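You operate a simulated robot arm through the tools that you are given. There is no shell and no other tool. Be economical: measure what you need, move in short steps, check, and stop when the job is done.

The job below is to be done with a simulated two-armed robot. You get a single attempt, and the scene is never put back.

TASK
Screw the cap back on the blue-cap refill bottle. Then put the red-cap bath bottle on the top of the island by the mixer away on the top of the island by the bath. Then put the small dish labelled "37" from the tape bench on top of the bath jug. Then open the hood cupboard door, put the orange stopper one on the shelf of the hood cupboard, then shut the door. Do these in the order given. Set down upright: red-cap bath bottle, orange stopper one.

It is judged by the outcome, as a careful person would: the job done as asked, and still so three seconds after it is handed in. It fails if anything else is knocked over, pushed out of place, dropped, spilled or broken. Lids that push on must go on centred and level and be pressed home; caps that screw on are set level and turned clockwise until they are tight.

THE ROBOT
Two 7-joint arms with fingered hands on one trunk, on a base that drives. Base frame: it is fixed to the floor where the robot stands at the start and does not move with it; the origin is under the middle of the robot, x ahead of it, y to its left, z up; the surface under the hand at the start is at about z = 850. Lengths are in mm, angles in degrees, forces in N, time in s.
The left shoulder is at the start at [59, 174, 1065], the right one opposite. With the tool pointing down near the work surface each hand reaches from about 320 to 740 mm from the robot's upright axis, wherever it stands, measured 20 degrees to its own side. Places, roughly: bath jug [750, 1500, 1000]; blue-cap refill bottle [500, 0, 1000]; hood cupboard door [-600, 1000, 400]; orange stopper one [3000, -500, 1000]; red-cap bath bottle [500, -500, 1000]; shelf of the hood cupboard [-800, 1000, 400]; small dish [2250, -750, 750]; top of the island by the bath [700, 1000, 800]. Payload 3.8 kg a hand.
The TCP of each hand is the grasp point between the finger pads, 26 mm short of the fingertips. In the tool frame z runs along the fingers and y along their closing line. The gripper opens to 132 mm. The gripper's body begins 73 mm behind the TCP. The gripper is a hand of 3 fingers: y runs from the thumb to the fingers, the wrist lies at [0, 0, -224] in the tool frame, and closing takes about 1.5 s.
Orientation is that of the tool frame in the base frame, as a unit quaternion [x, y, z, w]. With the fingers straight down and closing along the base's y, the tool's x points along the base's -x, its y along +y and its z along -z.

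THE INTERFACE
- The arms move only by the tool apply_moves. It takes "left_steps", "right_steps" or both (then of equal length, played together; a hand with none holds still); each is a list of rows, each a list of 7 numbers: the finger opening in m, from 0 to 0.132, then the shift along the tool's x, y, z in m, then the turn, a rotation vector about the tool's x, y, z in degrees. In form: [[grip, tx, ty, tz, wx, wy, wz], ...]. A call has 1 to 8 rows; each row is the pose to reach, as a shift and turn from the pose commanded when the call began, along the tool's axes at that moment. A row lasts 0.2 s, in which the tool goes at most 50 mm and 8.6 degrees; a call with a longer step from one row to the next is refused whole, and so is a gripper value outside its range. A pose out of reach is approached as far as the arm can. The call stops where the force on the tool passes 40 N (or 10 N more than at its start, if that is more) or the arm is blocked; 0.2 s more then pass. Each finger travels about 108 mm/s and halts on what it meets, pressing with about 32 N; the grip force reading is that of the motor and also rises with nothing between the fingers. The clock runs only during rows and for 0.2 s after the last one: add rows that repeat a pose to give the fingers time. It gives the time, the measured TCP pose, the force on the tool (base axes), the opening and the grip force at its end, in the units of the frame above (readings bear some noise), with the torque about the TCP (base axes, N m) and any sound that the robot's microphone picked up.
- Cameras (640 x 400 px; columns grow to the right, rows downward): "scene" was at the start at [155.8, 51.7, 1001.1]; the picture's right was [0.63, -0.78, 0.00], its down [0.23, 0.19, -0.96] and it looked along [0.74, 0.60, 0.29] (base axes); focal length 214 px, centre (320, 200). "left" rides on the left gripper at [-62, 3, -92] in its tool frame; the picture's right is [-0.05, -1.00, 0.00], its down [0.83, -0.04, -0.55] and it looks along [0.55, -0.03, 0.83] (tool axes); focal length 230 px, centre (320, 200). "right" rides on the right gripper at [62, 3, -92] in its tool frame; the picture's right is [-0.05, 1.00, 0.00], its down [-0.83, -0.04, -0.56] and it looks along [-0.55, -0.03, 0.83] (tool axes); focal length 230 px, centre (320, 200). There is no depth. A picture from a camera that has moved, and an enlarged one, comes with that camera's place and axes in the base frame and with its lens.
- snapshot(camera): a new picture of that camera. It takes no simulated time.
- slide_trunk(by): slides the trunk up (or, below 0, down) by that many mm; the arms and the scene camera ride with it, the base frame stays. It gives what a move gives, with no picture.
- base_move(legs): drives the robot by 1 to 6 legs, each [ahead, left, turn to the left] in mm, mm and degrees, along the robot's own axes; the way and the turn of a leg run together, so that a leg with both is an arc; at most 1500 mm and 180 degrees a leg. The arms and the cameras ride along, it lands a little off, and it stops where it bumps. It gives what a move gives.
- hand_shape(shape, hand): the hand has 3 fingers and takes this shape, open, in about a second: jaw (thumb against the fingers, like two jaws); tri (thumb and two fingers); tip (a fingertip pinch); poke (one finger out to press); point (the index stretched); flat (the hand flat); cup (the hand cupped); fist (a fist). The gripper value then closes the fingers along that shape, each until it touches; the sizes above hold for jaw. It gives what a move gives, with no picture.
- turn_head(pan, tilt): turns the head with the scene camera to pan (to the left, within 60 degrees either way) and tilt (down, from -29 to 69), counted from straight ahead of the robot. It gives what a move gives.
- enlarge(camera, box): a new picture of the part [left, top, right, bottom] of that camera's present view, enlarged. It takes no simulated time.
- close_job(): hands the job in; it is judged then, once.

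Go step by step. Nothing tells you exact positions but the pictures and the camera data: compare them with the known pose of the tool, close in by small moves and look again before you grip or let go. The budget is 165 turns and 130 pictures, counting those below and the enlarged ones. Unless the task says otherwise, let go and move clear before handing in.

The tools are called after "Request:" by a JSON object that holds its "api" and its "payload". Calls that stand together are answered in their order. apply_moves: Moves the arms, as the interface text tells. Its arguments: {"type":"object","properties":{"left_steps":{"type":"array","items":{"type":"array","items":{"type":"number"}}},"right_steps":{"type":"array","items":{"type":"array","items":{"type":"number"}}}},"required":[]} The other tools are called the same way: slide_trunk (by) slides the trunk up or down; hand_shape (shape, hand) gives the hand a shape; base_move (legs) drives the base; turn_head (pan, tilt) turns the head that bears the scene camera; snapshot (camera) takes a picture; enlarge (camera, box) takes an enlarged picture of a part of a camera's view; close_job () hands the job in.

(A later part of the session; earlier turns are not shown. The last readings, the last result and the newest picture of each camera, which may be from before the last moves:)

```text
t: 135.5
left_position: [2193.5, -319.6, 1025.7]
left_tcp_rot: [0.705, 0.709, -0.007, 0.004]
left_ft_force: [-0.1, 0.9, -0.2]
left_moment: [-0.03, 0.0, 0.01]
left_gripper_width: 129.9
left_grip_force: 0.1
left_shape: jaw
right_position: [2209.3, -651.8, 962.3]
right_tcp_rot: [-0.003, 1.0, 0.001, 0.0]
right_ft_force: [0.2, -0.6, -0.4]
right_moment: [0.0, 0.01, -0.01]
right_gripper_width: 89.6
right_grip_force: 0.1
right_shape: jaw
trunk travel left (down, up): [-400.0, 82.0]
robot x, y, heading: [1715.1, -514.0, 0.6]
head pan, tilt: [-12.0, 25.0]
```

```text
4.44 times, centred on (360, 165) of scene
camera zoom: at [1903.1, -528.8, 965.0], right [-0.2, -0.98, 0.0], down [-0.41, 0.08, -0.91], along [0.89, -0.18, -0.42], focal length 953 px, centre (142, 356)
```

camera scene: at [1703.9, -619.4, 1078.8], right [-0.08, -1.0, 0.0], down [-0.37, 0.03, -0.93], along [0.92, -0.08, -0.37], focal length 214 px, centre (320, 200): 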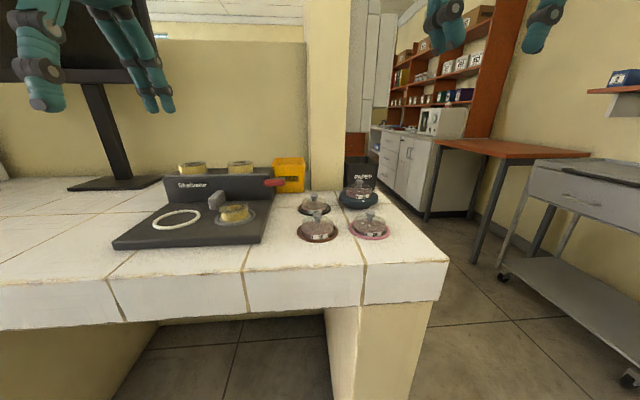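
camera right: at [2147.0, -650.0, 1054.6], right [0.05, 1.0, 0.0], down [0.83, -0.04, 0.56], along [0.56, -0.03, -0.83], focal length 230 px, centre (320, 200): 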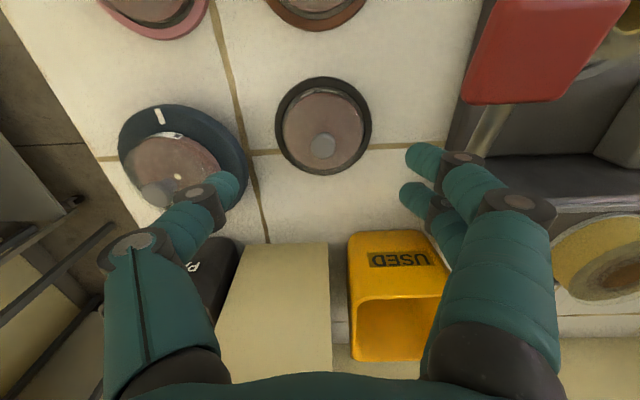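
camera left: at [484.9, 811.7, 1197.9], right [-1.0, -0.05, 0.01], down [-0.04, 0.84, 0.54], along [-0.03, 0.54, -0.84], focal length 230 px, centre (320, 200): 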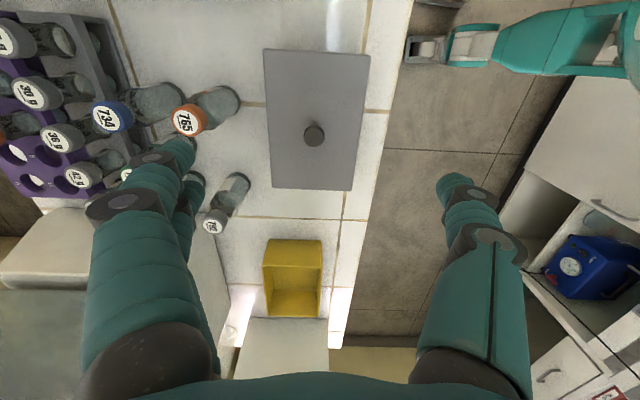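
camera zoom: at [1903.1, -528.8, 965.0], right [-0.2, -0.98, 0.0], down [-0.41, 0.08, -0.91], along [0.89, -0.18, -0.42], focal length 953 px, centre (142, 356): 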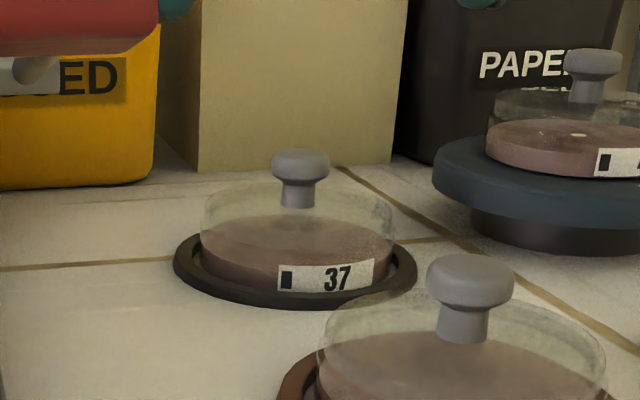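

Hand is centred on the knob to within 1 mm. I descend with a narrower opening to stay clear of dish 45.

Request:
{"api": "apply_moves", "payload": {"right_steps": [[0.082, 0, 0, 0.02, 0, 0, 0], [0.082, 0, 0, 0.04, 0, 0, 0], [0.082, 0, 0, 0.06, 0, 0, 0], [0.082, 0, 0, 0.072, 0, 0, 0], [0.082, 0, 0, 0.078, 0, 0, 0], [0.082, 0, 0, 0.078, 0, 0, 0]]}}

Request:
{"api": "enlarge", "payload": {"camera": "scene", "box": [300, 110, 440, 210]}}

Request:
{"api": "enlarge", "payload": {"camera": "right", "box": [200, 80, 440, 240]}}

```text
t: 136.9
left_position: [2193.6, -320.0, 1024.7]
left_tcp_rot: [0.705, 0.709, -0.007, 0.005]
left_ft_force: [-0.2, -0.6, -0.6]
left_moment: [0.01, 0.01, 0.03]
left_gripper_width: 130.0
left_grip_force: 0.0
left_shape: jaw
right_position: [2208.5, -650.3, 884.0]
right_tcp_rot: [-0.002, 1.0, 0.002, 0.0]
right_ft_force: [-0.6, 0.4, 0.8]
right_moment: [-0.03, 0.0, -0.01]
right_gripper_width: 82.4
right_grip_force: 0.1
right_shape: jaw
trunk travel left (down, up): [-400.0, 82.0]
robot x, y, heading: [1713.6, -512.1, 0.5]
head pan, tilt: [-12.0, 25.0]
```

```text
4.00 times, centred on (370, 160) of scene
camera zoom: at [1903.2, -529.0, 965.0], right [-0.2, -0.98, 0.0], down [-0.41, 0.08, -0.91], along [0.89, -0.18, -0.42], focal length 858 px, centre (120, 360)
```

zoom: 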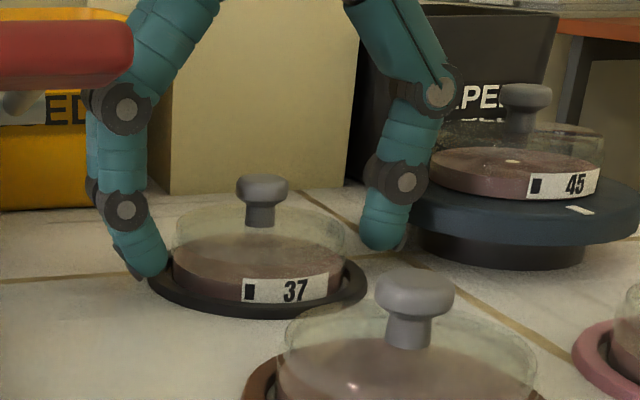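

```text
2.50 times, centred on (320, 160) of right
camera zoom: at [2147.4, -648.6, 977.2], right [0.05, 1.0, 0.0], down [0.83, -0.04, 0.56], along [0.56, -0.03, -0.83], focal length 575 px, centre (320, 300)
```

zoom: 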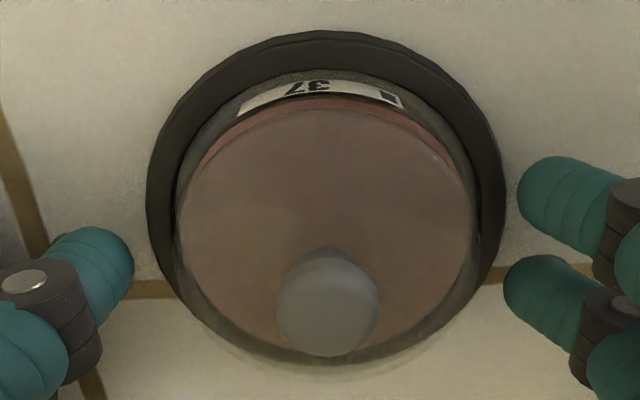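

Slightly off by 2 mm in x; I correct, rise 3 mm to clear the ring's lip, and close gently.

Request:
{"api": "apply_moves", "payload": {"right_steps": [[0.082, 0.002, 0, -0.003, 0, 0, 0], [0.075, 0.002, 0, -0.003, 0, 0, 0], [0.068, 0.002, 0, -0.003, 0, 0, 0], [0.06, 0.002, 0, -0.003, 0, 0, 0], [0.05, 0.002, 0, -0.003, 0, 0, 0], [0.045, 0.002, 0, -0.003, 0, 0, 0], [0.045, 0.002, 0, -0.003, 0, 0, 0]]}}

Request:
{"api": "enlarge", "payload": {"camera": "scene", "box": [300, 110, 440, 210]}}

```text
t: 138.5
left_position: [2193.0, -319.7, 1024.9]
left_tcp_rot: [0.704, 0.71, -0.006, 0.004]
left_ft_force: [-0.6, -0.2, 0.1]
left_moment: [0.03, 0.04, 0.01]
left_gripper_width: 129.8
left_grip_force: 0.0
left_shape: jaw
right_position: [2206.2, -650.8, 887.2]
right_tcp_rot: [-0.002, 1.0, 0.001, 0.001]
right_ft_force: [-1.6, 0.2, 2.3]
right_moment: [-0.01, 0.03, 0.0]
right_gripper_width: 55.6
right_grip_force: 32.3
right_shape: jaw
trunk travel left (down, up): [-400.0, 82.0]
robot x, y, heading: [1716.5, -512.1, 0.4]
head pan, tilt: [-12.0, 25.0]
heard: snap
```

```text
4.00 times, centred on (370, 160) of scene
camera zoom: at [1903.0, -528.9, 965.0], right [-0.2, -0.98, 0.0], down [-0.41, 0.08, -0.91], along [0.89, -0.18, -0.42], focal length 858 px, centre (120, 360)
```

zoom: 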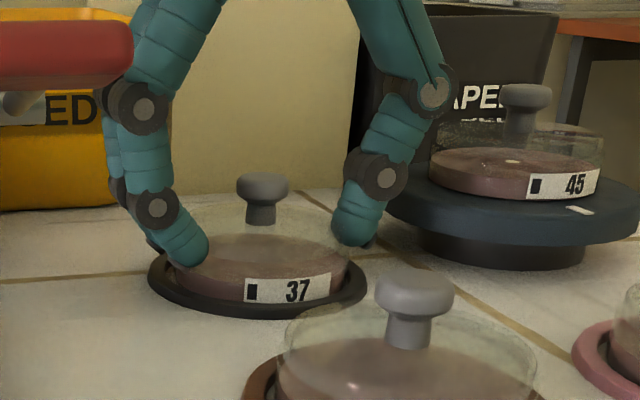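

I heard a snap; before lifting I look closely for damage.

Request:
{"api": "enlarge", "payload": {"camera": "right", "box": [200, 80, 440, 240]}}

Request:
{"api": "enlarge", "payload": {"camera": "scene", "box": [330, 145, 400, 195]}}

```text
2.50 times, centred on (320, 160) of right
camera zoom: at [2145.1, -649.0, 980.5], right [0.05, 1.0, 0.0], down [0.83, -0.04, 0.56], along [0.56, -0.03, -0.83], focal length 575 px, centre (320, 300)
```

zoom: 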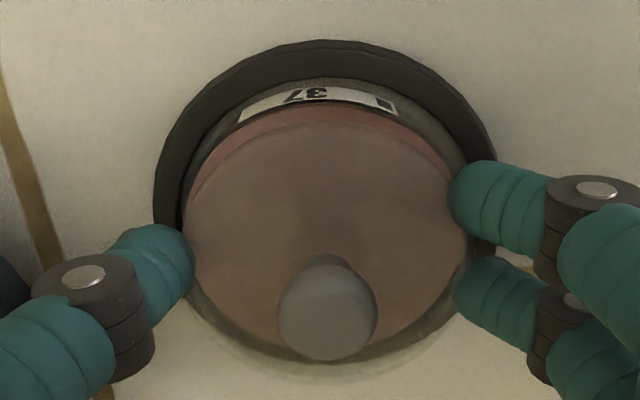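

```text
8.00 times, centred on (365, 170) of scene
camera zoom: at [1903.0, -528.9, 965.0], right [-0.2, -0.98, 0.0], down [-0.41, 0.08, -0.91], along [0.89, -0.18, -0.42], focal length 1716 px, centre (-40, 440)
```

zoom: 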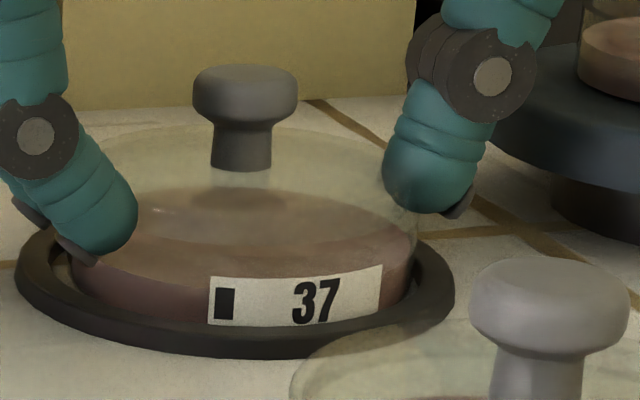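

Nothing looks cracked or displaced. I lift gently and check what comes along.

Request:
{"api": "apply_moves", "payload": {"right_steps": [[0.045, 0, 0, -0.005, 0, 0, 0], [0.045, 0, 0, -0.015, 0, 0, 0], [0.045, 0, 0, -0.03, 0, 0, 0], [0.045, 0, 0, -0.045, 0, 0, 0], [0.045, 0, 0, -0.045, 0, 0, 0]]}}

Request:
{"api": "enlarge", "payload": {"camera": "scene", "box": [310, 100, 410, 200]}}

```text
t: 139.7
left_position: [2193.6, -319.1, 1026.4]
left_tcp_rot: [0.705, 0.709, -0.007, 0.005]
left_ft_force: [-0.4, -0.1, -0.3]
left_moment: [-0.03, 0.03, 0.0]
left_gripper_width: 130.1
left_grip_force: 0.0
left_shape: jaw
right_position: [2207.6, -651.2, 933.1]
right_tcp_rot: [-0.002, 1.0, 0.001, 0.0]
right_ft_force: [-1.3, 0.8, -0.1]
right_moment: [0.01, 0.02, 0.05]
right_gripper_width: 55.2
right_grip_force: 32.0
right_shape: jaw
trunk travel left (down, up): [-400.0, 82.0]
robot x, y, heading: [1713.0, -511.4, 0.4]
head pan, tilt: [-12.0, 25.0]
```

```text
4.00 times, centred on (360, 150) of scene
camera zoom: at [1903.2, -529.0, 964.9], right [-0.2, -0.98, 0.0], down [-0.41, 0.09, -0.91], along [0.89, -0.18, -0.42], focal length 858 px, centre (160, 400)
```

zoom: 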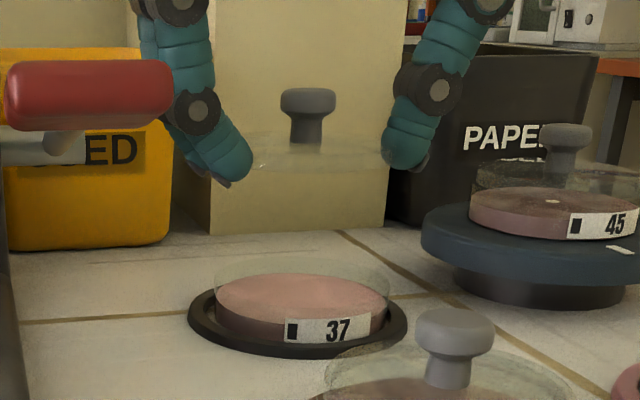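

The lid came off and the dish stayed. I'll set the lid straight back on, centred, and press it home, then grip the dish itself lower down.

Request:
{"api": "apply_moves", "payload": {"right_steps": [[0.045, 0, 0, 0.012, 0, 0, 0], [0.045, 0, 0, 0.025, 0, 0, 0], [0.045, 0, 0, 0.035, 0, 0, 0], [0.045, 0, 0, 0.041, 0, 0, 0], [0.045, 0, 0, 0.044, 0, 0, 0], [0.045, 0, 0, 0.046, 0, 0, 0], [0.045, 0, 0, 0.0475, 0, 0, 0], [0.045, 0, 0, 0.0475, 0, 0, 0]]}}

Request:
{"api": "enlarge", "payload": {"camera": "scene", "box": [330, 145, 400, 195]}}

```text
t: 141.5
left_position: [2191.3, -319.2, 1026.1]
left_tcp_rot: [0.705, 0.71, -0.007, 0.004]
left_ft_force: [-0.1, 0.1, -0.6]
left_moment: [-0.01, 0.0, -0.02]
left_gripper_width: 129.9
left_grip_force: 0.0
left_shape: jaw
right_position: [2206.5, -650.6, 887.2]
right_tcp_rot: [-0.003, 1.0, 0.001, 0.002]
right_ft_force: [-0.1, -2.0, 8.9]
right_moment: [0.03, 0.0, 0.02]
right_gripper_width: 54.9
right_grip_force: 31.5
right_shape: jaw
trunk travel left (down, up): [-400.0, 82.0]
robot x, y, heading: [1712.8, -513.8, 0.2]
head pan, tilt: [-12.0, 25.0]
heard: snap
```

```text
8.00 times, centred on (365, 170) of scene
camera zoom: at [1902.7, -529.1, 965.2], right [-0.2, -0.98, 0.0], down [-0.41, 0.09, -0.91], along [0.89, -0.18, -0.42], focal length 1716 px, centre (-40, 440)
```

zoom: 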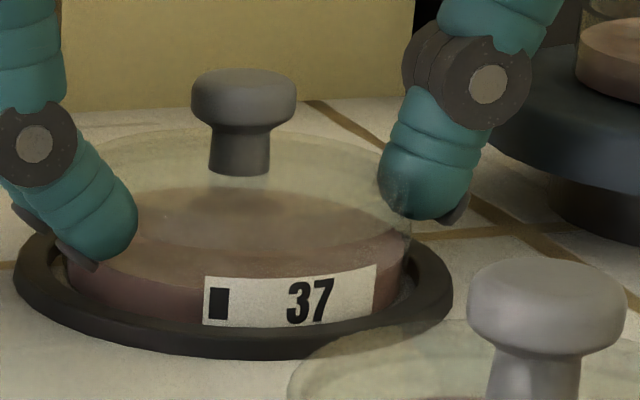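

The lid snapped home again. Now open, go 4 mm lower so the tips meet the dish wall below the lid, and close.

Request:
{"api": "apply_moves", "payload": {"right_steps": [[0.06, 0, 0, -0.001, 0, 0, 0], [0.075, 0, 0, -0.001, 0, 0, 0], [0.085, 0, 0, 0.0, 0, 0, 0], [0.085, 0, 0, 0.003, 0, 0, 0], [0.085, 0, 0, 0.003, 0, 0, 0]]}}

Request:
{"api": "enlarge", "payload": {"camera": "scene", "box": [320, 130, 420, 195]}}

```text
t: 142.7
left_position: [2192.7, -319.7, 1023.8]
left_tcp_rot: [0.704, 0.71, -0.007, 0.004]
left_ft_force: [-0.9, -0.2, 0.2]
left_moment: [-0.01, -0.02, 0.02]
left_gripper_width: 130.0
left_grip_force: 0.0
left_shape: jaw
right_position: [2206.6, -650.6, 883.4]
right_tcp_rot: [-0.003, 1.0, 0.001, 0.001]
right_ft_force: [0.6, -0.6, -0.2]
right_moment: [0.01, -0.02, 0.04]
right_gripper_width: 84.6
right_grip_force: 0.1
right_shape: jaw
trunk travel left (down, up): [-400.0, 82.0]
robot x, y, heading: [1715.4, -514.0, 0.4]
head pan, tilt: [-12.0, 25.0]
```

```text
6.15 times, centred on (370, 162) of scene
camera zoom: at [1903.2, -528.9, 965.0], right [-0.2, -0.98, 0.0], down [-0.41, 0.08, -0.91], along [0.89, -0.18, -0.42], focal length 1320 px, centre (12, 431)
```

zoom: 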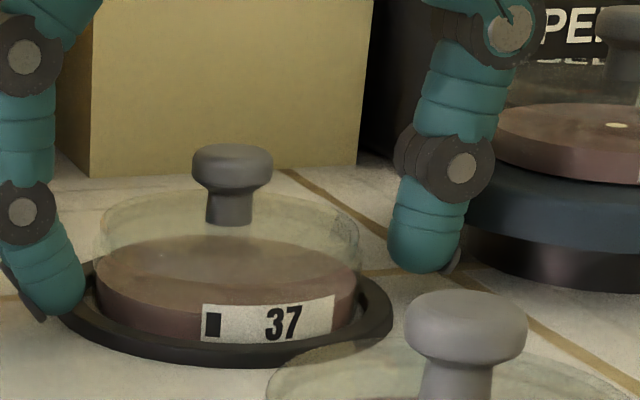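

The thumb sits about 8 mm higher than the fingers, so it bears on the lid. I'll roll the hand 7° to bring the thumb down onto the dish wall.

Request:
{"api": "apply_moves", "payload": {"right_steps": [[0.088, 0, 0, -0.002, 0, 0, 0], [0.088, 0, -0.0015, -0.001, -3.5, 0, 0], [0.088, 0, -0.003, 0, -7, 0, 0], [0.088, 0, -0.003, 0.0025, -7, 0, 0], [0.088, 0, -0.003, 0.0025, -7, 0, 0]]}}

Request:
{"api": "enlarge", "payload": {"camera": "scene", "box": [320, 130, 420, 195]}}

```text
t: 143.9
left_position: [2191.7, -319.0, 1026.4]
left_tcp_rot: [0.704, 0.71, -0.006, 0.005]
left_ft_force: [-0.5, 0.1, -0.1]
left_moment: [0.04, 0.01, -0.02]
left_gripper_width: 129.7
left_grip_force: 0.1
left_shape: jaw
right_position: [2206.7, -653.5, 882.9]
right_tcp_rot: [-0.003, 0.998, 0.062, 0.002]
right_ft_force: [-2.7, 0.3, 19.6]
right_moment: [-1.09, 0.09, -0.14]
right_gripper_width: 87.3
right_grip_force: 0.0
right_shape: jaw
trunk travel left (down, up): [-400.0, 82.0]
robot x, y, heading: [1716.3, -511.4, 0.4]
head pan, tilt: [-12.0, 25.0]
```

```text
6.15 times, centred on (370, 162) of scene
camera zoom: at [1902.0, -528.6, 965.5], right [-0.2, -0.98, 0.0], down [-0.41, 0.08, -0.91], along [0.89, -0.18, -0.42], focal length 1320 px, centre (12, 431)
```

zoom: 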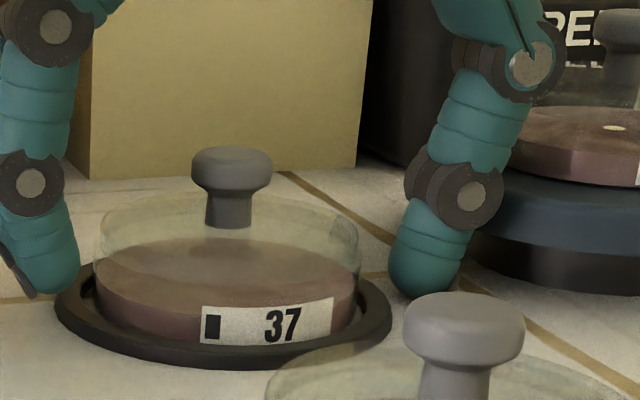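

That contact was the thumb on the bench, so the heights were in fact equal. I undo the roll and close level at this lower height.

Request:
{"api": "apply_moves", "payload": {"right_steps": [[0.085, 0, 0, -0.006, 0, 0, 0], [0.085, 0, 0.0015, -0.006, 3.5, 0, 0], [0.085, 0, 0.003, -0.005, 7, 0, 0], [0.085, 0, 0.003, -0.002, 7, 0, 0], [0.085, 0, 0.003, -0.002, 7, 0, 0]]}}

Request:
{"api": "apply_moves", "payload": {"right_steps": [[0.078, 0, 0, 0, 0, 0, 0], [0.07, 0, 0, 0, 0, 0, 0], [0.062, 0, 0, 0, 0, 0, 0], [0.054, 0, 0, 0, 0, 0, 0], [0.048, 0, 0, 0, 0, 0, 0], [0.045, 0, 0, 0, 0, 0, 0], [0.045, 0, 0, 0, 0, 0, 0]]}}

Request:
{"api": "enlarge", "payload": {"camera": "right", "box": [200, 80, 440, 240]}}

```text
t: 145.1
left_position: [2193.0, -319.6, 1024.6]
left_tcp_rot: [0.703, 0.711, -0.007, 0.005]
left_ft_force: [-0.1, -0.4, 0.6]
left_moment: [0.03, 0.01, -0.03]
left_gripper_width: 130.0
left_grip_force: 0.0
left_shape: jaw
right_position: [2206.5, -652.0, 881.6]
right_tcp_rot: [-0.002, 1.0, 0.0, 0.001]
right_ft_force: [-0.2, 0.4, -0.4]
right_moment: [-0.04, -0.02, -0.01]
right_gripper_width: 85.3
right_grip_force: 0.1
right_shape: jaw
trunk travel left (down, up): [-400.0, 82.0]
robot x, y, heading: [1715.4, -513.2, 0.3]
head pan, tilt: [-12.0, 25.0]
```

```text
t: 146.7
left_position: [2193.1, -318.9, 1025.1]
left_tcp_rot: [0.705, 0.709, -0.007, 0.004]
left_ft_force: [0.0, -0.5, 0.5]
left_moment: [-0.03, -0.02, -0.02]
left_gripper_width: 130.1
left_grip_force: 0.1
left_shape: jaw
right_position: [2206.4, -650.4, 881.6]
right_tcp_rot: [-0.003, 1.0, 0.001, 0.0]
right_ft_force: [0.5, -0.5, 0.3]
right_moment: [0.0, 0.0, 0.02]
right_gripper_width: 58.4
right_grip_force: 31.8
right_shape: jaw
trunk travel left (down, up): [-400.0, 82.0]
robot x, y, heading: [1715.2, -516.6, 0.3]
head pan, tilt: [-12.0, 25.0]
```

```text
2.50 times, centred on (320, 160) of right
camera zoom: at [2145.1, -649.4, 974.9], right [0.05, 1.0, 0.0], down [0.83, -0.04, 0.56], along [0.55, -0.03, -0.83], focal length 575 px, centre (320, 300)
```

zoom: 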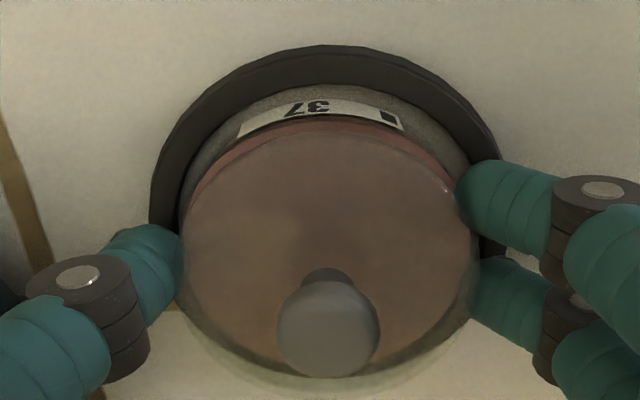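

No snap this time and a wider grip: the dish wall is held. Lift gently and check.

Request:
{"api": "apply_moves", "payload": {"right_steps": [[0.045, 0, 0, -0.005, 0, 0, 0], [0.045, 0, 0, -0.012, 0, 0, 0], [0.045, 0, 0, -0.025, 0, 0, 0], [0.045, 0, 0, -0.04, 0, 0, 0], [0.045, 0, 0, -0.04, 0, 0, 0]]}}

Request:
{"api": "enlarge", "payload": {"camera": "scene", "box": [310, 100, 410, 200]}}

```text
t: 147.9
left_position: [2193.2, -320.1, 1024.5]
left_tcp_rot: [0.704, 0.71, -0.007, 0.004]
left_ft_force: [-0.3, -0.4, -0.4]
left_moment: [-0.02, 0.01, -0.05]
left_gripper_width: 130.0
left_grip_force: 0.0
left_shape: jaw
right_position: [2206.4, -651.7, 922.1]
right_tcp_rot: [-0.003, 1.0, 0.001, 0.0]
right_ft_force: [-1.5, 0.1, -1.2]
right_moment: [-0.01, -0.02, 0.0]
right_gripper_width: 58.2
right_grip_force: 32.5
right_shape: jaw
trunk travel left (down, up): [-400.0, 82.0]
robot x, y, heading: [1716.0, -515.4, 0.7]
head pan, tilt: [-12.0, 25.0]
```

```text
4.00 times, centred on (360, 150) of scene
camera zoom: at [1903.3, -529.0, 964.9], right [-0.2, -0.98, 0.0], down [-0.41, 0.09, -0.91], along [0.89, -0.18, -0.42], focal length 858 px, centre (160, 400)
```

zoom: 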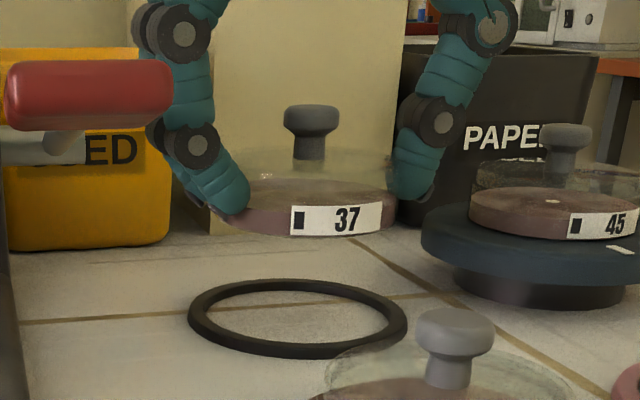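

Dish 37 with its lid is in hand; ring and neighbours untouched. I raise it, back off, turn round and drive along the back aisle to reach the bath jug from the island's rear side.

Request:
{"api": "apply_moves", "payload": {"right_steps": [[0.045, 0, 0, -0.03, 0, 0, 0], [0.045, 0, 0, -0.06, 0, 0, 0], [0.045, 0, 0, -0.09, 0, 0, 0], [0.045, 0.02, 0, -0.11, 0, 0, 0], [0.045, 0.045, -0.02, -0.12, 0, 0, 0], [0.045, 0.06, -0.04, -0.12, 0, 0, 0]]}}

Request:
{"api": "slide_trunk", "payload": {"by": 80}}

Request:
{"api": "base_move", "payload": {"legs": [[-215, 0, 0], [0, 0, 90], [0, 0, 90], [0, -800, 0]]}}

Request:
{"api": "turn_head", "payload": {"pan": -40, "tilt": 12}}

Request:
{"api": "snapshot", "payload": {"camera": "scene"}}

```text
t: 149.3
left_position: [2192.4, -319.6, 1025.2]
left_tcp_rot: [0.704, 0.71, -0.007, 0.005]
left_ft_force: [0.2, 0.4, -0.4]
left_moment: [-0.01, 0.01, 0.0]
left_gripper_width: 129.8
left_grip_force: 0.1
left_shape: jaw
right_position: [2146.1, -693.5, 1044.4]
right_tcp_rot: [-0.002, 1.0, 0.001, 0.0]
right_ft_force: [-0.8, 0.4, -1.0]
right_moment: [-0.03, -0.01, -0.01]
right_gripper_width: 58.4
right_grip_force: 32.0
right_shape: jaw
trunk travel left (down, up): [-400.0, 82.0]
robot x, y, heading: [1712.8, -514.0, 0.4]
head pan, tilt: [-12.0, 25.0]
```

```text
t: 150.5
left_position: [2192.7, -319.0, 1103.6]
left_tcp_rot: [0.704, 0.71, -0.008, 0.003]
left_ft_force: [0.9, 1.2, 0.8]
left_moment: [-0.01, 0.04, -0.03]
left_gripper_width: 129.8
left_grip_force: 0.1
left_shape: jaw
right_position: [2147.9, -692.4, 1121.7]
right_tcp_rot: [-0.003, 1.0, 0.001, -0.001]
right_ft_force: [0.3, 0.0, -0.8]
right_moment: [-0.02, -0.02, 0.01]
right_gripper_width: 58.1
right_grip_force: 32.4
right_shape: jaw
trunk travel left (down, up): [-480.0, 2.0]
robot x, y, heading: [1716.5, -511.1, 0.6]
head pan, tilt: [-12.0, 25.0]
```

```text
t: 166.7
left_position: [1036.6, 107.5, 1106.3]
left_tcp_rot: [-0.698, 0.716, 0.004, 0.008]
left_ft_force: [-0.6, 0.2, -0.1]
left_moment: [-0.01, 0.02, -0.04]
left_gripper_width: 129.8
left_grip_force: 0.1
left_shape: jaw
right_position: [1095.3, 477.2, 1122.8]
right_tcp_rot: [1.0, -0.014, 0.0, 0.001]
right_ft_force: [0.3, 0.4, -1.1]
right_moment: [0.02, -0.03, 0.01]
right_gripper_width: 57.5
right_grip_force: 32.1
right_shape: jaw
trunk travel left (down, up): [-480.0, 2.0]
robot x, y, heading: [1522.0, 287.4, 178.5]
head pan, tilt: [-12.0, 25.0]
```

```text
t: 167.6
left_position: [1038.0, 106.5, 1105.1]
left_tcp_rot: [-0.699, 0.715, 0.005, 0.006]
left_ft_force: [0.2, 0.1, 0.0]
left_moment: [-0.01, 0.02, 0.01]
left_gripper_width: 129.8
left_grip_force: 0.1
left_shape: jaw
right_position: [1096.1, 478.7, 1122.5]
right_tcp_rot: [1.0, -0.014, 0.0, 0.0]
right_ft_force: [0.5, -0.2, -0.7]
right_moment: [-0.01, -0.01, 0.02]
right_gripper_width: 57.8
right_grip_force: 32.3
right_shape: jaw
trunk travel left (down, up): [-480.0, 2.0]
robot x, y, heading: [1519.9, 286.8, 178.4]
head pan, tilt: [-40.0, 12.0]
```

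```text
34 pictures are left
camera scene: at [1343.2, 351.9, 1094.9], right [0.66, 0.75, 0.0], down [0.16, -0.14, -0.98], along [-0.73, 0.65, -0.21], focal length 214 px, centre (320, 200)
```

scene: 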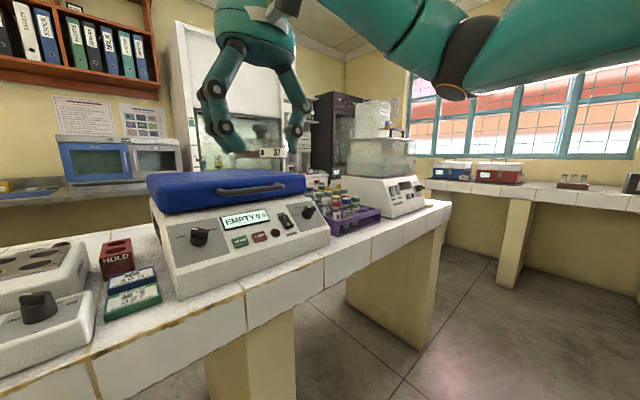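

I see the bath from behind; something white stands behind it. Zoom to find the jug.

Request:
{"api": "enlarge", "payload": {"camera": "scene", "box": [310, 80, 470, 220]}}

```text
2.86 times, centred on (390, 150) of scene
camera zoom: at [1343.2, 351.9, 1094.9], right [0.66, 0.75, 0.0], down [0.16, -0.14, -0.98], along [-0.73, 0.65, -0.21], focal length 613 px, centre (120, 343)
```

zoom: 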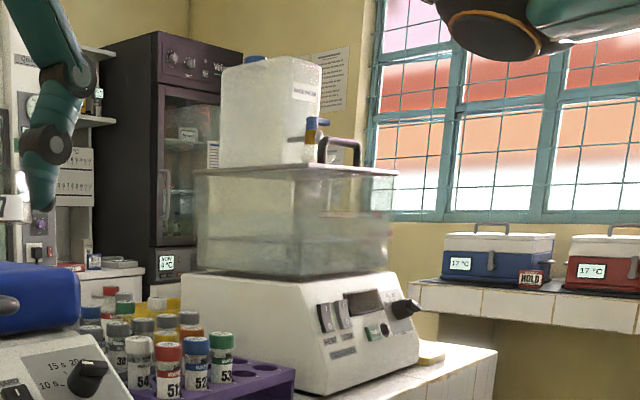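

The jug must be beyond the bath. I drive further along the aisle and look again.

Request:
{"api": "base_move", "payload": {"legs": [[0, -1100, 1.5]]}}

Request:
{"api": "turn_head", "payload": {"pan": -18, "tilt": 15}}

Request:
{"api": "snapshot", "payload": {"camera": "scene"}}

```text
t: 177.5
left_position: [1051.0, 1183.4, 1103.6]
left_tcp_rot: [0.712, -0.702, -0.003, -0.007]
left_ft_force: [0.4, -0.6, -0.6]
left_moment: [-0.02, -0.02, -0.01]
left_gripper_width: 129.9
left_grip_force: 0.0
left_shape: jaw
right_position: [1094.5, 1555.8, 1122.6]
right_tcp_rot: [1.0, 0.006, 0.001, 0.001]
right_ft_force: [1.0, 0.1, -1.2]
right_moment: [-0.01, -0.03, 0.01]
right_gripper_width: 57.8
right_grip_force: 32.4
right_shape: jaw
trunk travel left (down, up): [-480.0, 2.0]
robot x, y, heading: [1528.8, 1379.8, -179.0]
head pan, tilt: [-40.0, 12.0]
```

```text
t: 178.4
left_position: [1050.6, 1182.8, 1105.3]
left_tcp_rot: [0.713, -0.702, -0.005, -0.006]
left_ft_force: [0.7, 0.8, -0.1]
left_moment: [-0.01, 0.02, 0.0]
left_gripper_width: 130.0
left_grip_force: 0.1
left_shape: jaw
right_position: [1095.6, 1555.3, 1123.4]
right_tcp_rot: [1.0, 0.006, 0.0, 0.0]
right_ft_force: [-0.5, 0.2, -1.9]
right_moment: [0.02, -0.02, 0.02]
right_gripper_width: 57.9
right_grip_force: 31.9
right_shape: jaw
trunk travel left (down, up): [-480.0, 2.0]
robot x, y, heading: [1528.7, 1380.3, -179.1]
head pan, tilt: [-18.0, 15.0]
```

```text
32 pictures are left
camera scene: at [1330.1, 1408.4, 1090.1], right [0.3, 0.96, 0.0], down [0.25, -0.08, -0.97], along [-0.92, 0.29, -0.26], focal length 214 px, centre (320, 200)
```

scene: 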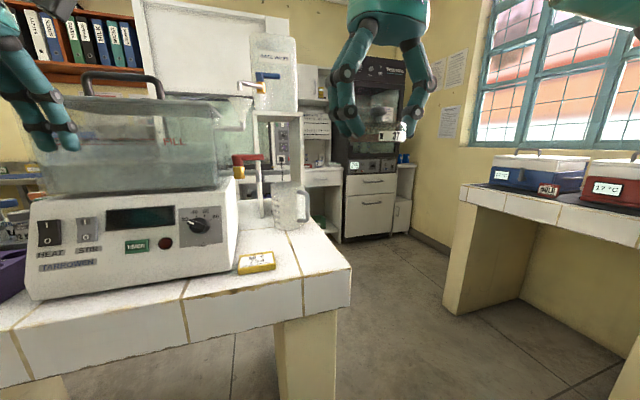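

Now I see the jug: a translucent measuring jug at the island's end, right of the bath. Zoom in on it.

Request:
{"api": "enlarge", "payload": {"camera": "scene", "box": [215, 130, 355, 290]}}

```text
2.50 times, centred on (285, 210) of scene
camera zoom: at [1330.1, 1408.4, 1090.1], right [0.3, 0.96, 0.0], down [0.25, -0.08, -0.97], along [-0.92, 0.29, -0.26], focal length 536 px, centre (408, 175)
```

zoom: 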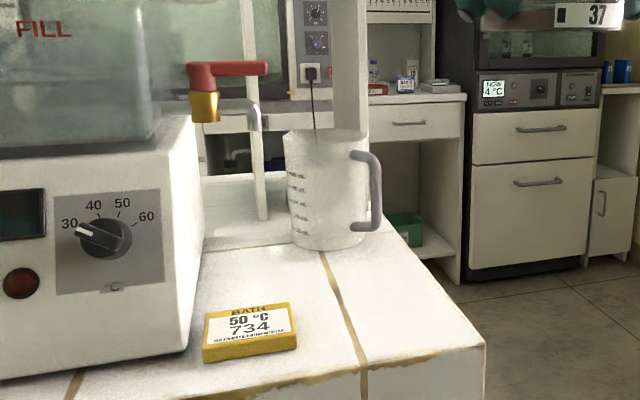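

The jug is at about (726,1496), top z≈970. I need to see whether its top is closed or open.

Request:
{"api": "enlarge", "payload": {"camera": "scene", "box": [262, 170, 318, 210]}}

```text
10.00 times, centred on (290, 190) of scene
camera zoom: at [1330.1, 1408.4, 1090.1], right [0.3, 0.96, 0.0], down [0.25, -0.08, -0.97], along [-0.92, 0.29, -0.26], focal length 2145 px, centre (620, 300)
```

zoom: 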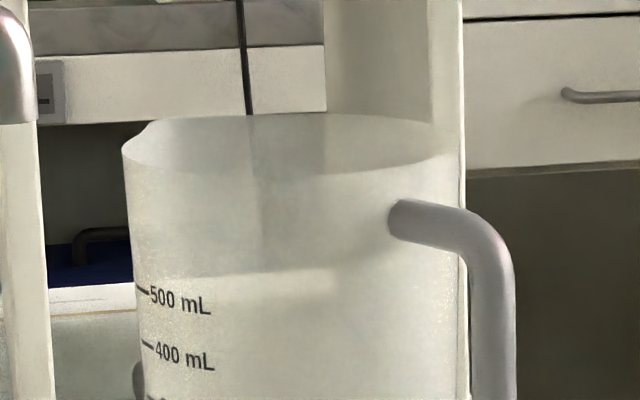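

The jug is an open 500 mL beaker, mouth roughly 90 mm, so the dish must be set on its rim with care. First I pull the left hand back and up so it will clear the bath tank, then advance.

Request:
{"api": "apply_moves", "payload": {"left_steps": [[0.13, 0.008, -0.02, -0.01, 0, 0, 0], [0.13, 0.016, -0.04, -0.02, 0, 0, 0], [0.13, 0.024, -0.06, -0.03, 0, 0, 0], [0.13, 0.032, -0.08, -0.04, 0, 0, 0], [0.13, 0.04, -0.1, -0.05, 0, 0, 0], [0.13, 0.05, -0.13, -0.06, 0, 0, 0], [0.13, 0.05, -0.13, -0.06, 0, 0, 0]]}}

Request:
{"api": "base_move", "payload": {"legs": [[195, 0, -1]]}}

Request:
{"api": "snapshot", "payload": {"camera": "right"}}

```text
t: 180.0
left_position: [1181.5, 1133.1, 1163.0]
left_tcp_rot: [0.712, -0.702, -0.004, -0.007]
left_ft_force: [-0.8, -0.9, 0.9]
left_moment: [0.02, 0.03, 0.04]
left_gripper_width: 129.8
left_grip_force: 0.1
left_shape: jaw
right_position: [1093.4, 1554.5, 1121.2]
right_tcp_rot: [1.0, 0.006, 0.0, 0.001]
right_ft_force: [-0.6, 0.2, -1.3]
right_moment: [-0.01, -0.01, 0.01]
right_gripper_width: 57.8
right_grip_force: 31.8
right_shape: jaw
trunk travel left (down, up): [-480.0, 2.0]
robot x, y, heading: [1526.0, 1382.6, -179.3]
head pan, tilt: [-18.0, 15.0]
```

```text
t: 181.6
left_position: [982.1, 1138.5, 1164.4]
left_tcp_rot: [-0.706, 0.708, 0.005, 0.006]
left_ft_force: [-1.2, -0.3, -0.2]
left_moment: [0.0, -0.05, 0.0]
left_gripper_width: 129.9
left_grip_force: 0.0
left_shape: jaw
right_position: [903.2, 1562.7, 1122.5]
right_tcp_rot: [1.0, -0.003, -0.001, 0.0]
right_ft_force: [0.3, -0.1, -0.3]
right_moment: [0.02, -0.03, -0.07]
right_gripper_width: 57.6
right_grip_force: 32.5
right_shape: jaw
trunk travel left (down, up): [-480.0, 2.0]
robot x, y, heading: [1329.7, 1380.4, 179.8]
head pan, tilt: [-18.0, 15.0]
```

```text
29 pictures are left
camera right: at [965.2, 1558.3, 1215.0], right [-0.06, -1.0, 0.0], down [-0.83, 0.05, 0.56], along [-0.56, 0.03, -0.83], focal length 230 px, centre (320, 200)
```

right: 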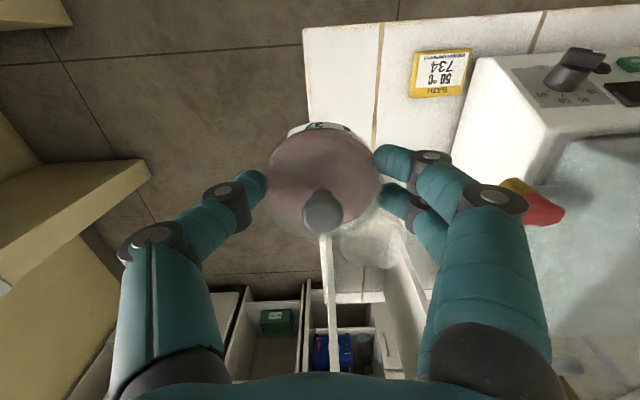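

Jug rim is centred near (726,1496). As the dish (66 mm) is narrower than the mouth, I'll set it on the rim offset toward +y so its centre lies just inside the rim. I hover there first and check.

Request:
{"api": "apply_moves", "payload": {"right_steps": [[0.045, -0.035, 0.006, 0.0, 0, 0, 0], [0.045, -0.07, 0.012, 0.0, 0, 0, 0], [0.045, -0.105, 0.018, 0.01, 0, 0, 0], [0.045, -0.14, 0.024, 0.025, 0, 0, 0], [0.045, -0.177, 0.029, 0.045, 0, 0, 0], [0.045, -0.177, 0.029, 0.07, 0, 0, 0], [0.045, -0.177, 0.029, 0.087, 0, 0, 0], [0.045, -0.177, 0.029, 0.087, 0, 0, 0]]}}

Request:
{"api": "turn_head", "payload": {"pan": -17, "tilt": 18}}

Request:
{"api": "enlarge", "payload": {"camera": "scene", "box": [270, 120, 390, 240]}}

Request:
{"api": "enlarge", "payload": {"camera": "right", "box": [200, 80, 440, 260]}}

```text
t: 183.4
left_position: [982.3, 1139.2, 1164.8]
left_tcp_rot: [-0.706, 0.708, 0.004, 0.007]
left_ft_force: [0.4, -0.1, -0.1]
left_moment: [0.02, 0.0, 0.01]
left_gripper_width: 130.1
left_grip_force: 0.0
left_shape: jaw
right_position: [726.8, 1536.4, 1036.7]
right_tcp_rot: [1.0, -0.003, -0.001, 0.0]
right_ft_force: [0.0, -0.2, -1.8]
right_moment: [0.01, 0.0, 0.03]
right_gripper_width: 57.8
right_grip_force: 31.6
right_shape: jaw
trunk travel left (down, up): [-480.0, 2.0]
robot x, y, heading: [1332.7, 1379.6, 179.6]
head pan, tilt: [-18.0, 15.0]
```

```text
t: 184.0
left_position: [982.2, 1137.8, 1164.1]
left_tcp_rot: [-0.706, 0.708, 0.004, 0.006]
left_ft_force: [1.0, -0.2, 0.7]
left_moment: [-0.01, -0.01, 0.0]
left_gripper_width: 129.6
left_grip_force: 0.1
left_shape: jaw
right_position: [727.4, 1536.1, 1034.6]
right_tcp_rot: [1.0, -0.004, 0.0, 0.0]
right_ft_force: [0.7, 0.3, -1.0]
right_moment: [-0.02, 0.03, -0.02]
right_gripper_width: 57.7
right_grip_force: 31.9
right_shape: jaw
trunk travel left (down, up): [-480.0, 2.0]
robot x, y, heading: [1335.1, 1377.0, 179.8]
head pan, tilt: [-17.0, 18.0]
```

```text
3.33 times, centred on (330, 180) of scene
camera zoom: at [1135.7, 1409.7, 1085.2], right [0.3, 0.95, 0.0], down [0.29, -0.09, -0.95], along [-0.91, 0.28, -0.31], focal length 715 px, centre (287, 267)
```

zoom: 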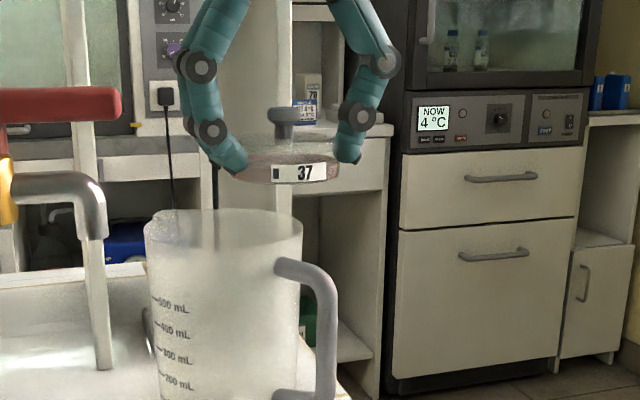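

```text
2.22 times, centred on (320, 170) of right
camera zoom: at [788.1, 1531.8, 1128.3], right [-0.06, -1.0, 0.0], down [-0.83, 0.05, 0.56], along [-0.55, 0.03, -0.83], focal length 511 px, centre (320, 267)
```

zoom: 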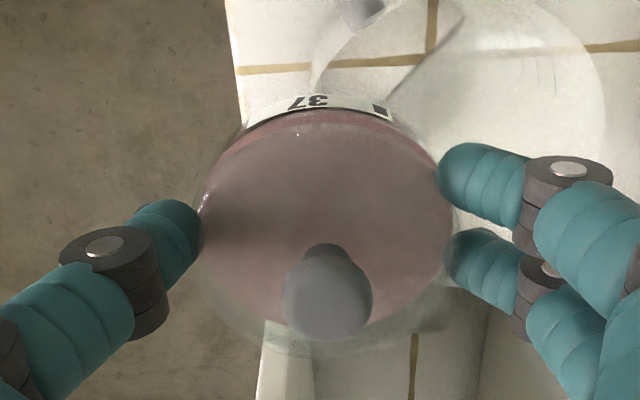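

Both views agree: jug axis y≈1495, mouth radius ≈45–47 mm. Target dish centre y≈1534. I lower to just above the rim.

Request:
{"api": "apply_moves", "payload": {"right_steps": [[0.045, 0, 0.002, 0.007, 0, 0, 0], [0.045, 0, 0.002, 0.014, 0, 0, 0], [0.045, 0, 0.002, 0.02, 0, 0, 0], [0.045, 0, 0.002, 0.025, 0, 0, 0], [0.045, 0, 0.002, 0.025, 0, 0, 0]]}}

Request:
{"api": "enlarge", "payload": {"camera": "scene", "box": [285, 150, 365, 210]}}

```text
t: 185.2
left_position: [983.4, 1139.0, 1163.3]
left_tcp_rot: [-0.706, 0.708, 0.005, 0.007]
left_ft_force: [-0.1, -0.2, -1.2]
left_moment: [-0.02, -0.02, -0.05]
left_gripper_width: 129.8
left_grip_force: 0.1
left_shape: jaw
right_position: [726.4, 1534.6, 1010.8]
right_tcp_rot: [1.0, -0.004, 0.0, 0.001]
right_ft_force: [-0.7, 0.9, -0.6]
right_moment: [-0.01, -0.04, 0.03]
right_gripper_width: 57.9
right_grip_force: 31.7
right_shape: jaw
trunk travel left (down, up): [-480.0, 2.0]
robot x, y, heading: [1335.1, 1374.5, 179.7]
head pan, tilt: [-17.0, 18.0]
```

```text
6.67 times, centred on (325, 180) of scene
camera zoom: at [1135.7, 1409.6, 1085.2], right [0.3, 0.95, 0.0], down [0.3, -0.09, -0.95], along [-0.91, 0.28, -0.31], focal length 1430 px, centre (287, 333)
```

zoom: 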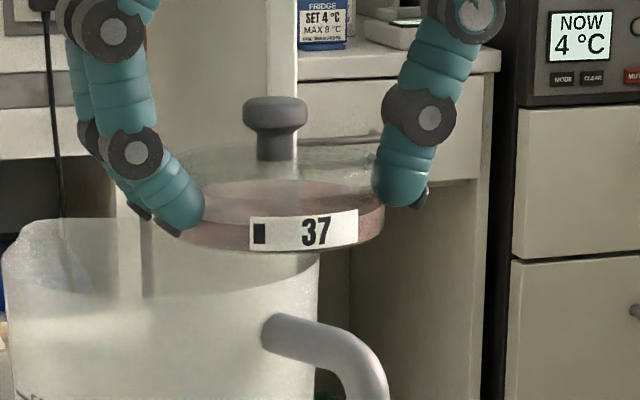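

The dish centre lies about 36–37 mm from the jug axis, as planned. I lower it in small steps to touch the rim.

Request:
{"api": "apply_moves", "payload": {"right_steps": [[0.045, 0, -0.001, 0.003, 0, 0, 0], [0.045, 0, -0.001, 0.005, 0, 0, 0], [0.045, 0, -0.001, 0.0065, 0, 0, 0], [0.045, 0, -0.001, 0.0065, 0, 0, 0]]}}

```text
t: 186.2
left_position: [983.1, 1138.7, 1164.4]
left_tcp_rot: [-0.706, 0.708, 0.005, 0.006]
left_ft_force: [0.0, -0.6, -0.7]
left_moment: [-0.03, -0.01, 0.03]
left_gripper_width: 129.8
left_grip_force: 0.0
left_shape: jaw
right_position: [726.7, 1533.5, 1006.7]
right_tcp_rot: [1.0, -0.003, -0.003, 0.002]
right_ft_force: [-2.3, 0.8, 7.5]
right_moment: [0.01, 0.05, -0.03]
right_gripper_width: 58.0
right_grip_force: 32.5
right_shape: jaw
trunk travel left (down, up): [-480.0, 2.0]
robot x, y, heading: [1330.9, 1377.6, 179.4]
head pan, tilt: [-17.0, 18.0]
```

Contact with the load line almost exactly under the dish's centre: it is balanced. I ease the pressure and open slowly.

Request:
{"api": "apply_moves", "payload": {"right_steps": [[0.055, 0, 0, -0.001, 0, 0, 0], [0.06, 0, 0, -0.001, 0, 0, 0], [0.065, 0, 0, -0.001, 0, 0, 0], [0.072, 0, 0, -0.001, 0, 0, 0], [0.08, 0, 0, -0.001, 0, 0, 0], [0.085, 0, 0, -0.001, 0, 0, 0]]}}

Request:
{"api": "enlarge", "payload": {"camera": "scene", "box": [275, 140, 375, 215]}}

```text
t: 187.6
left_position: [981.9, 1138.7, 1163.6]
left_tcp_rot: [-0.707, 0.708, 0.005, 0.006]
left_ft_force: [-0.9, -0.9, -0.1]
left_moment: [0.0, 0.01, 0.02]
left_gripper_width: 130.0
left_grip_force: 0.0
left_shape: jaw
right_position: [726.9, 1532.6, 1005.5]
right_tcp_rot: [1.0, -0.005, -0.001, 0.0]
right_ft_force: [-0.4, -0.3, 0.9]
right_moment: [0.01, 0.02, 0.0]
right_gripper_width: 84.4
right_grip_force: 0.1
right_shape: jaw
trunk travel left (down, up): [-480.0, 2.0]
robot x, y, heading: [1335.9, 1376.0, 179.7]
head pan, tilt: [-17.0, 18.0]
```

```text
5.33 times, centred on (325, 178) of scene
camera zoom: at [1135.7, 1409.6, 1085.2], right [0.3, 0.95, 0.0], down [0.3, -0.09, -0.95], along [-0.91, 0.28, -0.31], focal length 1144 px, centre (293, 320)
```

zoom: 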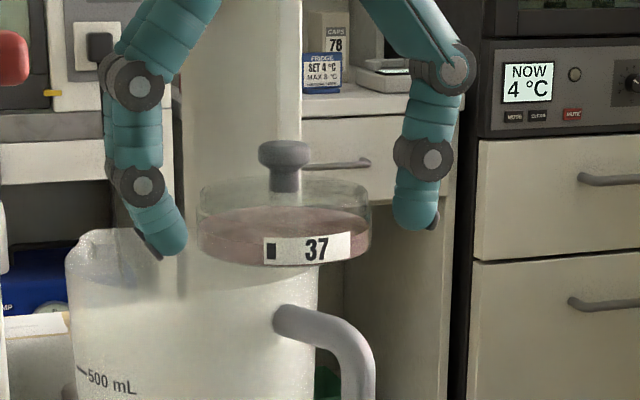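

The dish rests level on the rim. Rise straight up and check again.

Request:
{"api": "apply_moves", "payload": {"right_steps": [[0.088, 0, 0, -0.01, 0, 0, 0], [0.088, 0, 0, -0.03, 0, 0, 0], [0.088, 0, 0, -0.06, 0, 0, 0], [0.088, 0, 0, -0.09, 0, 0, 0], [0.088, 0, 0, -0.12, 0, 0, 0], [0.088, 0.04, 0, -0.13, 0, 0, 0], [0.088, 0.08, 0, -0.13, 0, 0, 0], [0.088, 0.12, 0, -0.13, 0, 0, 0]]}}

Request:
{"api": "enlarge", "payload": {"camera": "scene", "box": [275, 140, 375, 215]}}

```text
t: 189.4
left_position: [982.8, 1138.7, 1164.1]
left_tcp_rot: [-0.705, 0.709, 0.004, 0.007]
left_ft_force: [-0.6, -0.4, 1.3]
left_moment: [0.0, -0.01, 0.01]
left_gripper_width: 130.0
left_grip_force: 0.1
left_shape: jaw
right_position: [848.2, 1534.9, 1134.6]
right_tcp_rot: [1.0, -0.003, 0.0, 0.001]
right_ft_force: [0.1, 0.5, -0.1]
right_moment: [-0.02, -0.04, 0.02]
right_gripper_width: 87.6
right_grip_force: 0.1
right_shape: jaw
trunk travel left (down, up): [-480.0, 2.0]
robot x, y, heading: [1333.4, 1381.6, 179.7]
head pan, tilt: [-17.0, 18.0]
```

```text
5.33 times, centred on (325, 178) of scene
camera zoom: at [1136.4, 1410.1, 1085.4], right [0.3, 0.95, 0.0], down [0.29, -0.09, -0.95], along [-0.91, 0.28, -0.31], focal length 1144 px, centre (293, 320)
```

zoom: 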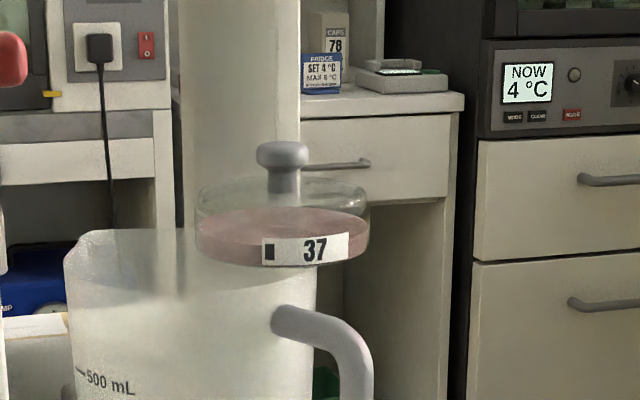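

The dish looks minutely different; I let a moment pass and look once more.

Request:
{"api": "apply_moves", "payload": {"right_steps": [[0.088, 0.02, 0, 0, 0, 0, 0], [0.088, 0.05, 0, 0, 0, 0, 0], [0.088, 0.05, 0, 0, 0, 0, 0], [0.088, 0.05, 0, 0, 0, 0, 0], [0.088, 0.05, 0, 0, 0, 0, 0], [0.088, 0.05, 0, 0, 0, 0, 0]]}}

Request:
{"api": "enlarge", "payload": {"camera": "scene", "box": [290, 155, 350, 200]}}

```text
t: 190.8
left_position: [982.3, 1138.4, 1163.1]
left_tcp_rot: [-0.706, 0.708, 0.004, 0.007]
left_ft_force: [0.3, 0.2, -0.4]
left_moment: [0.0, -0.02, 0.03]
left_gripper_width: 130.0
left_grip_force: 0.1
left_shape: jaw
right_position: [899.3, 1533.7, 1133.9]
right_tcp_rot: [1.0, -0.004, -0.001, 0.001]
right_ft_force: [0.3, 0.3, 0.3]
right_moment: [0.01, 0.0, -0.04]
right_gripper_width: 87.9
right_grip_force: 0.0
right_shape: jaw
trunk travel left (down, up): [-480.0, 2.0]
robot x, y, heading: [1332.4, 1378.3, 179.6]
head pan, tilt: [-17.0, 18.0]
```

```text
8.89 times, centred on (320, 178) of scene
camera zoom: at [1135.7, 1409.6, 1085.2], right [0.3, 0.95, 0.0], down [0.3, -0.09, -0.95], along [-0.91, 0.28, -0.31], focal length 1906 px, centre (320, 400)
```

zoom: 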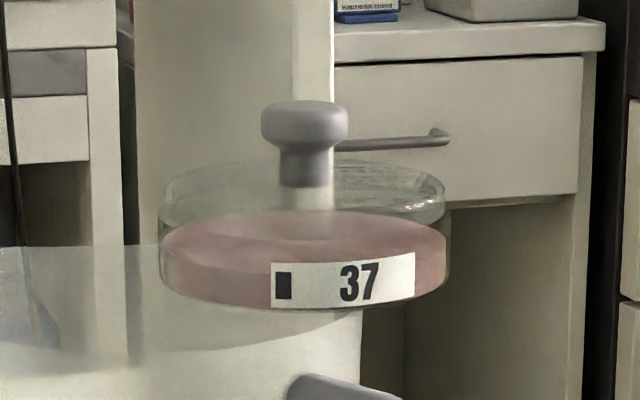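

The dish rests stably, lid on: job 3 done. Next I fetch the orange-stoppered item: back off, turn, and drive round the end of the tape bench.

Request:
{"api": "base_move", "payload": {"legs": [[-130, 0, 0], [0, 0, -90], [0, 0, -90], [0, -1500, 0], [0, -1260, 0], [900, 0, 0]]}}

Request:
{"api": "turn_head", "payload": {"pan": 25, "tilt": 10}}

Request:
{"api": "snapshot", "payload": {"camera": "scene"}}

```text
t: 227.9
left_position: [2609.0, -1220.1, 1164.1]
left_tcp_rot: [0.729, 0.685, -0.007, 0.005]
left_ft_force: [-0.2, 0.2, 0.4]
left_moment: [-0.03, 0.0, -0.03]
left_gripper_width: 129.8
left_grip_force: 0.1
left_shape: jaw
right_position: [2671.1, -1620.1, 1133.2]
right_tcp_rot: [0.033, 0.999, 0.001, 0.001]
right_ft_force: [-0.3, -0.3, 0.5]
right_moment: [-0.03, -0.01, 0.01]
right_gripper_width: 87.6
right_grip_force: 0.1
right_shape: jaw
trunk travel left (down, up): [-480.0, 2.0]
robot x, y, heading: [2246.0, -1437.3, -3.6]
head pan, tilt: [-17.0, 18.0]
```

```text
t: 229.0
left_position: [2609.7, -1220.4, 1164.4]
left_tcp_rot: [0.728, 0.685, -0.007, 0.003]
left_ft_force: [-0.9, -0.2, 0.5]
left_moment: [0.03, -0.01, -0.02]
left_gripper_width: 129.8
left_grip_force: 0.1
left_shape: jaw
right_position: [2670.5, -1619.4, 1133.0]
right_tcp_rot: [0.033, 0.999, 0.0, 0.0]
right_ft_force: [0.2, 0.7, -0.6]
right_moment: [-0.02, -0.02, 0.01]
right_gripper_width: 87.7
right_grip_force: 0.0
right_shape: jaw
trunk travel left (down, up): [-480.0, 2.0]
robot x, y, heading: [2246.3, -1437.6, -3.7]
head pan, tilt: [25.0, 10.0]
```

```text
22 pictures are left
camera scene: at [2440.4, -1410.6, 1098.2], right [0.36, -0.93, 0.0], down [-0.16, -0.06, -0.98], along [0.92, 0.36, -0.17], focal length 214 px, centre (320, 200)
```

scene: 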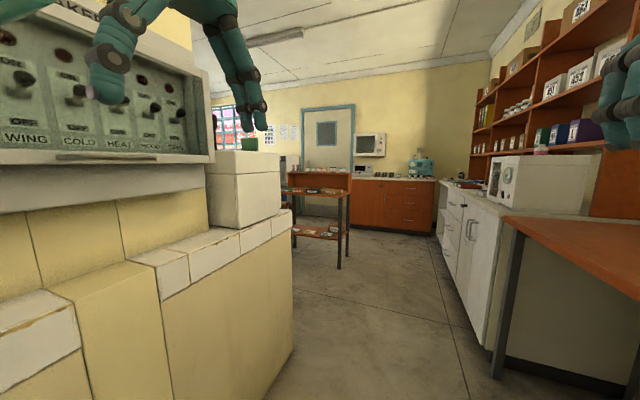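

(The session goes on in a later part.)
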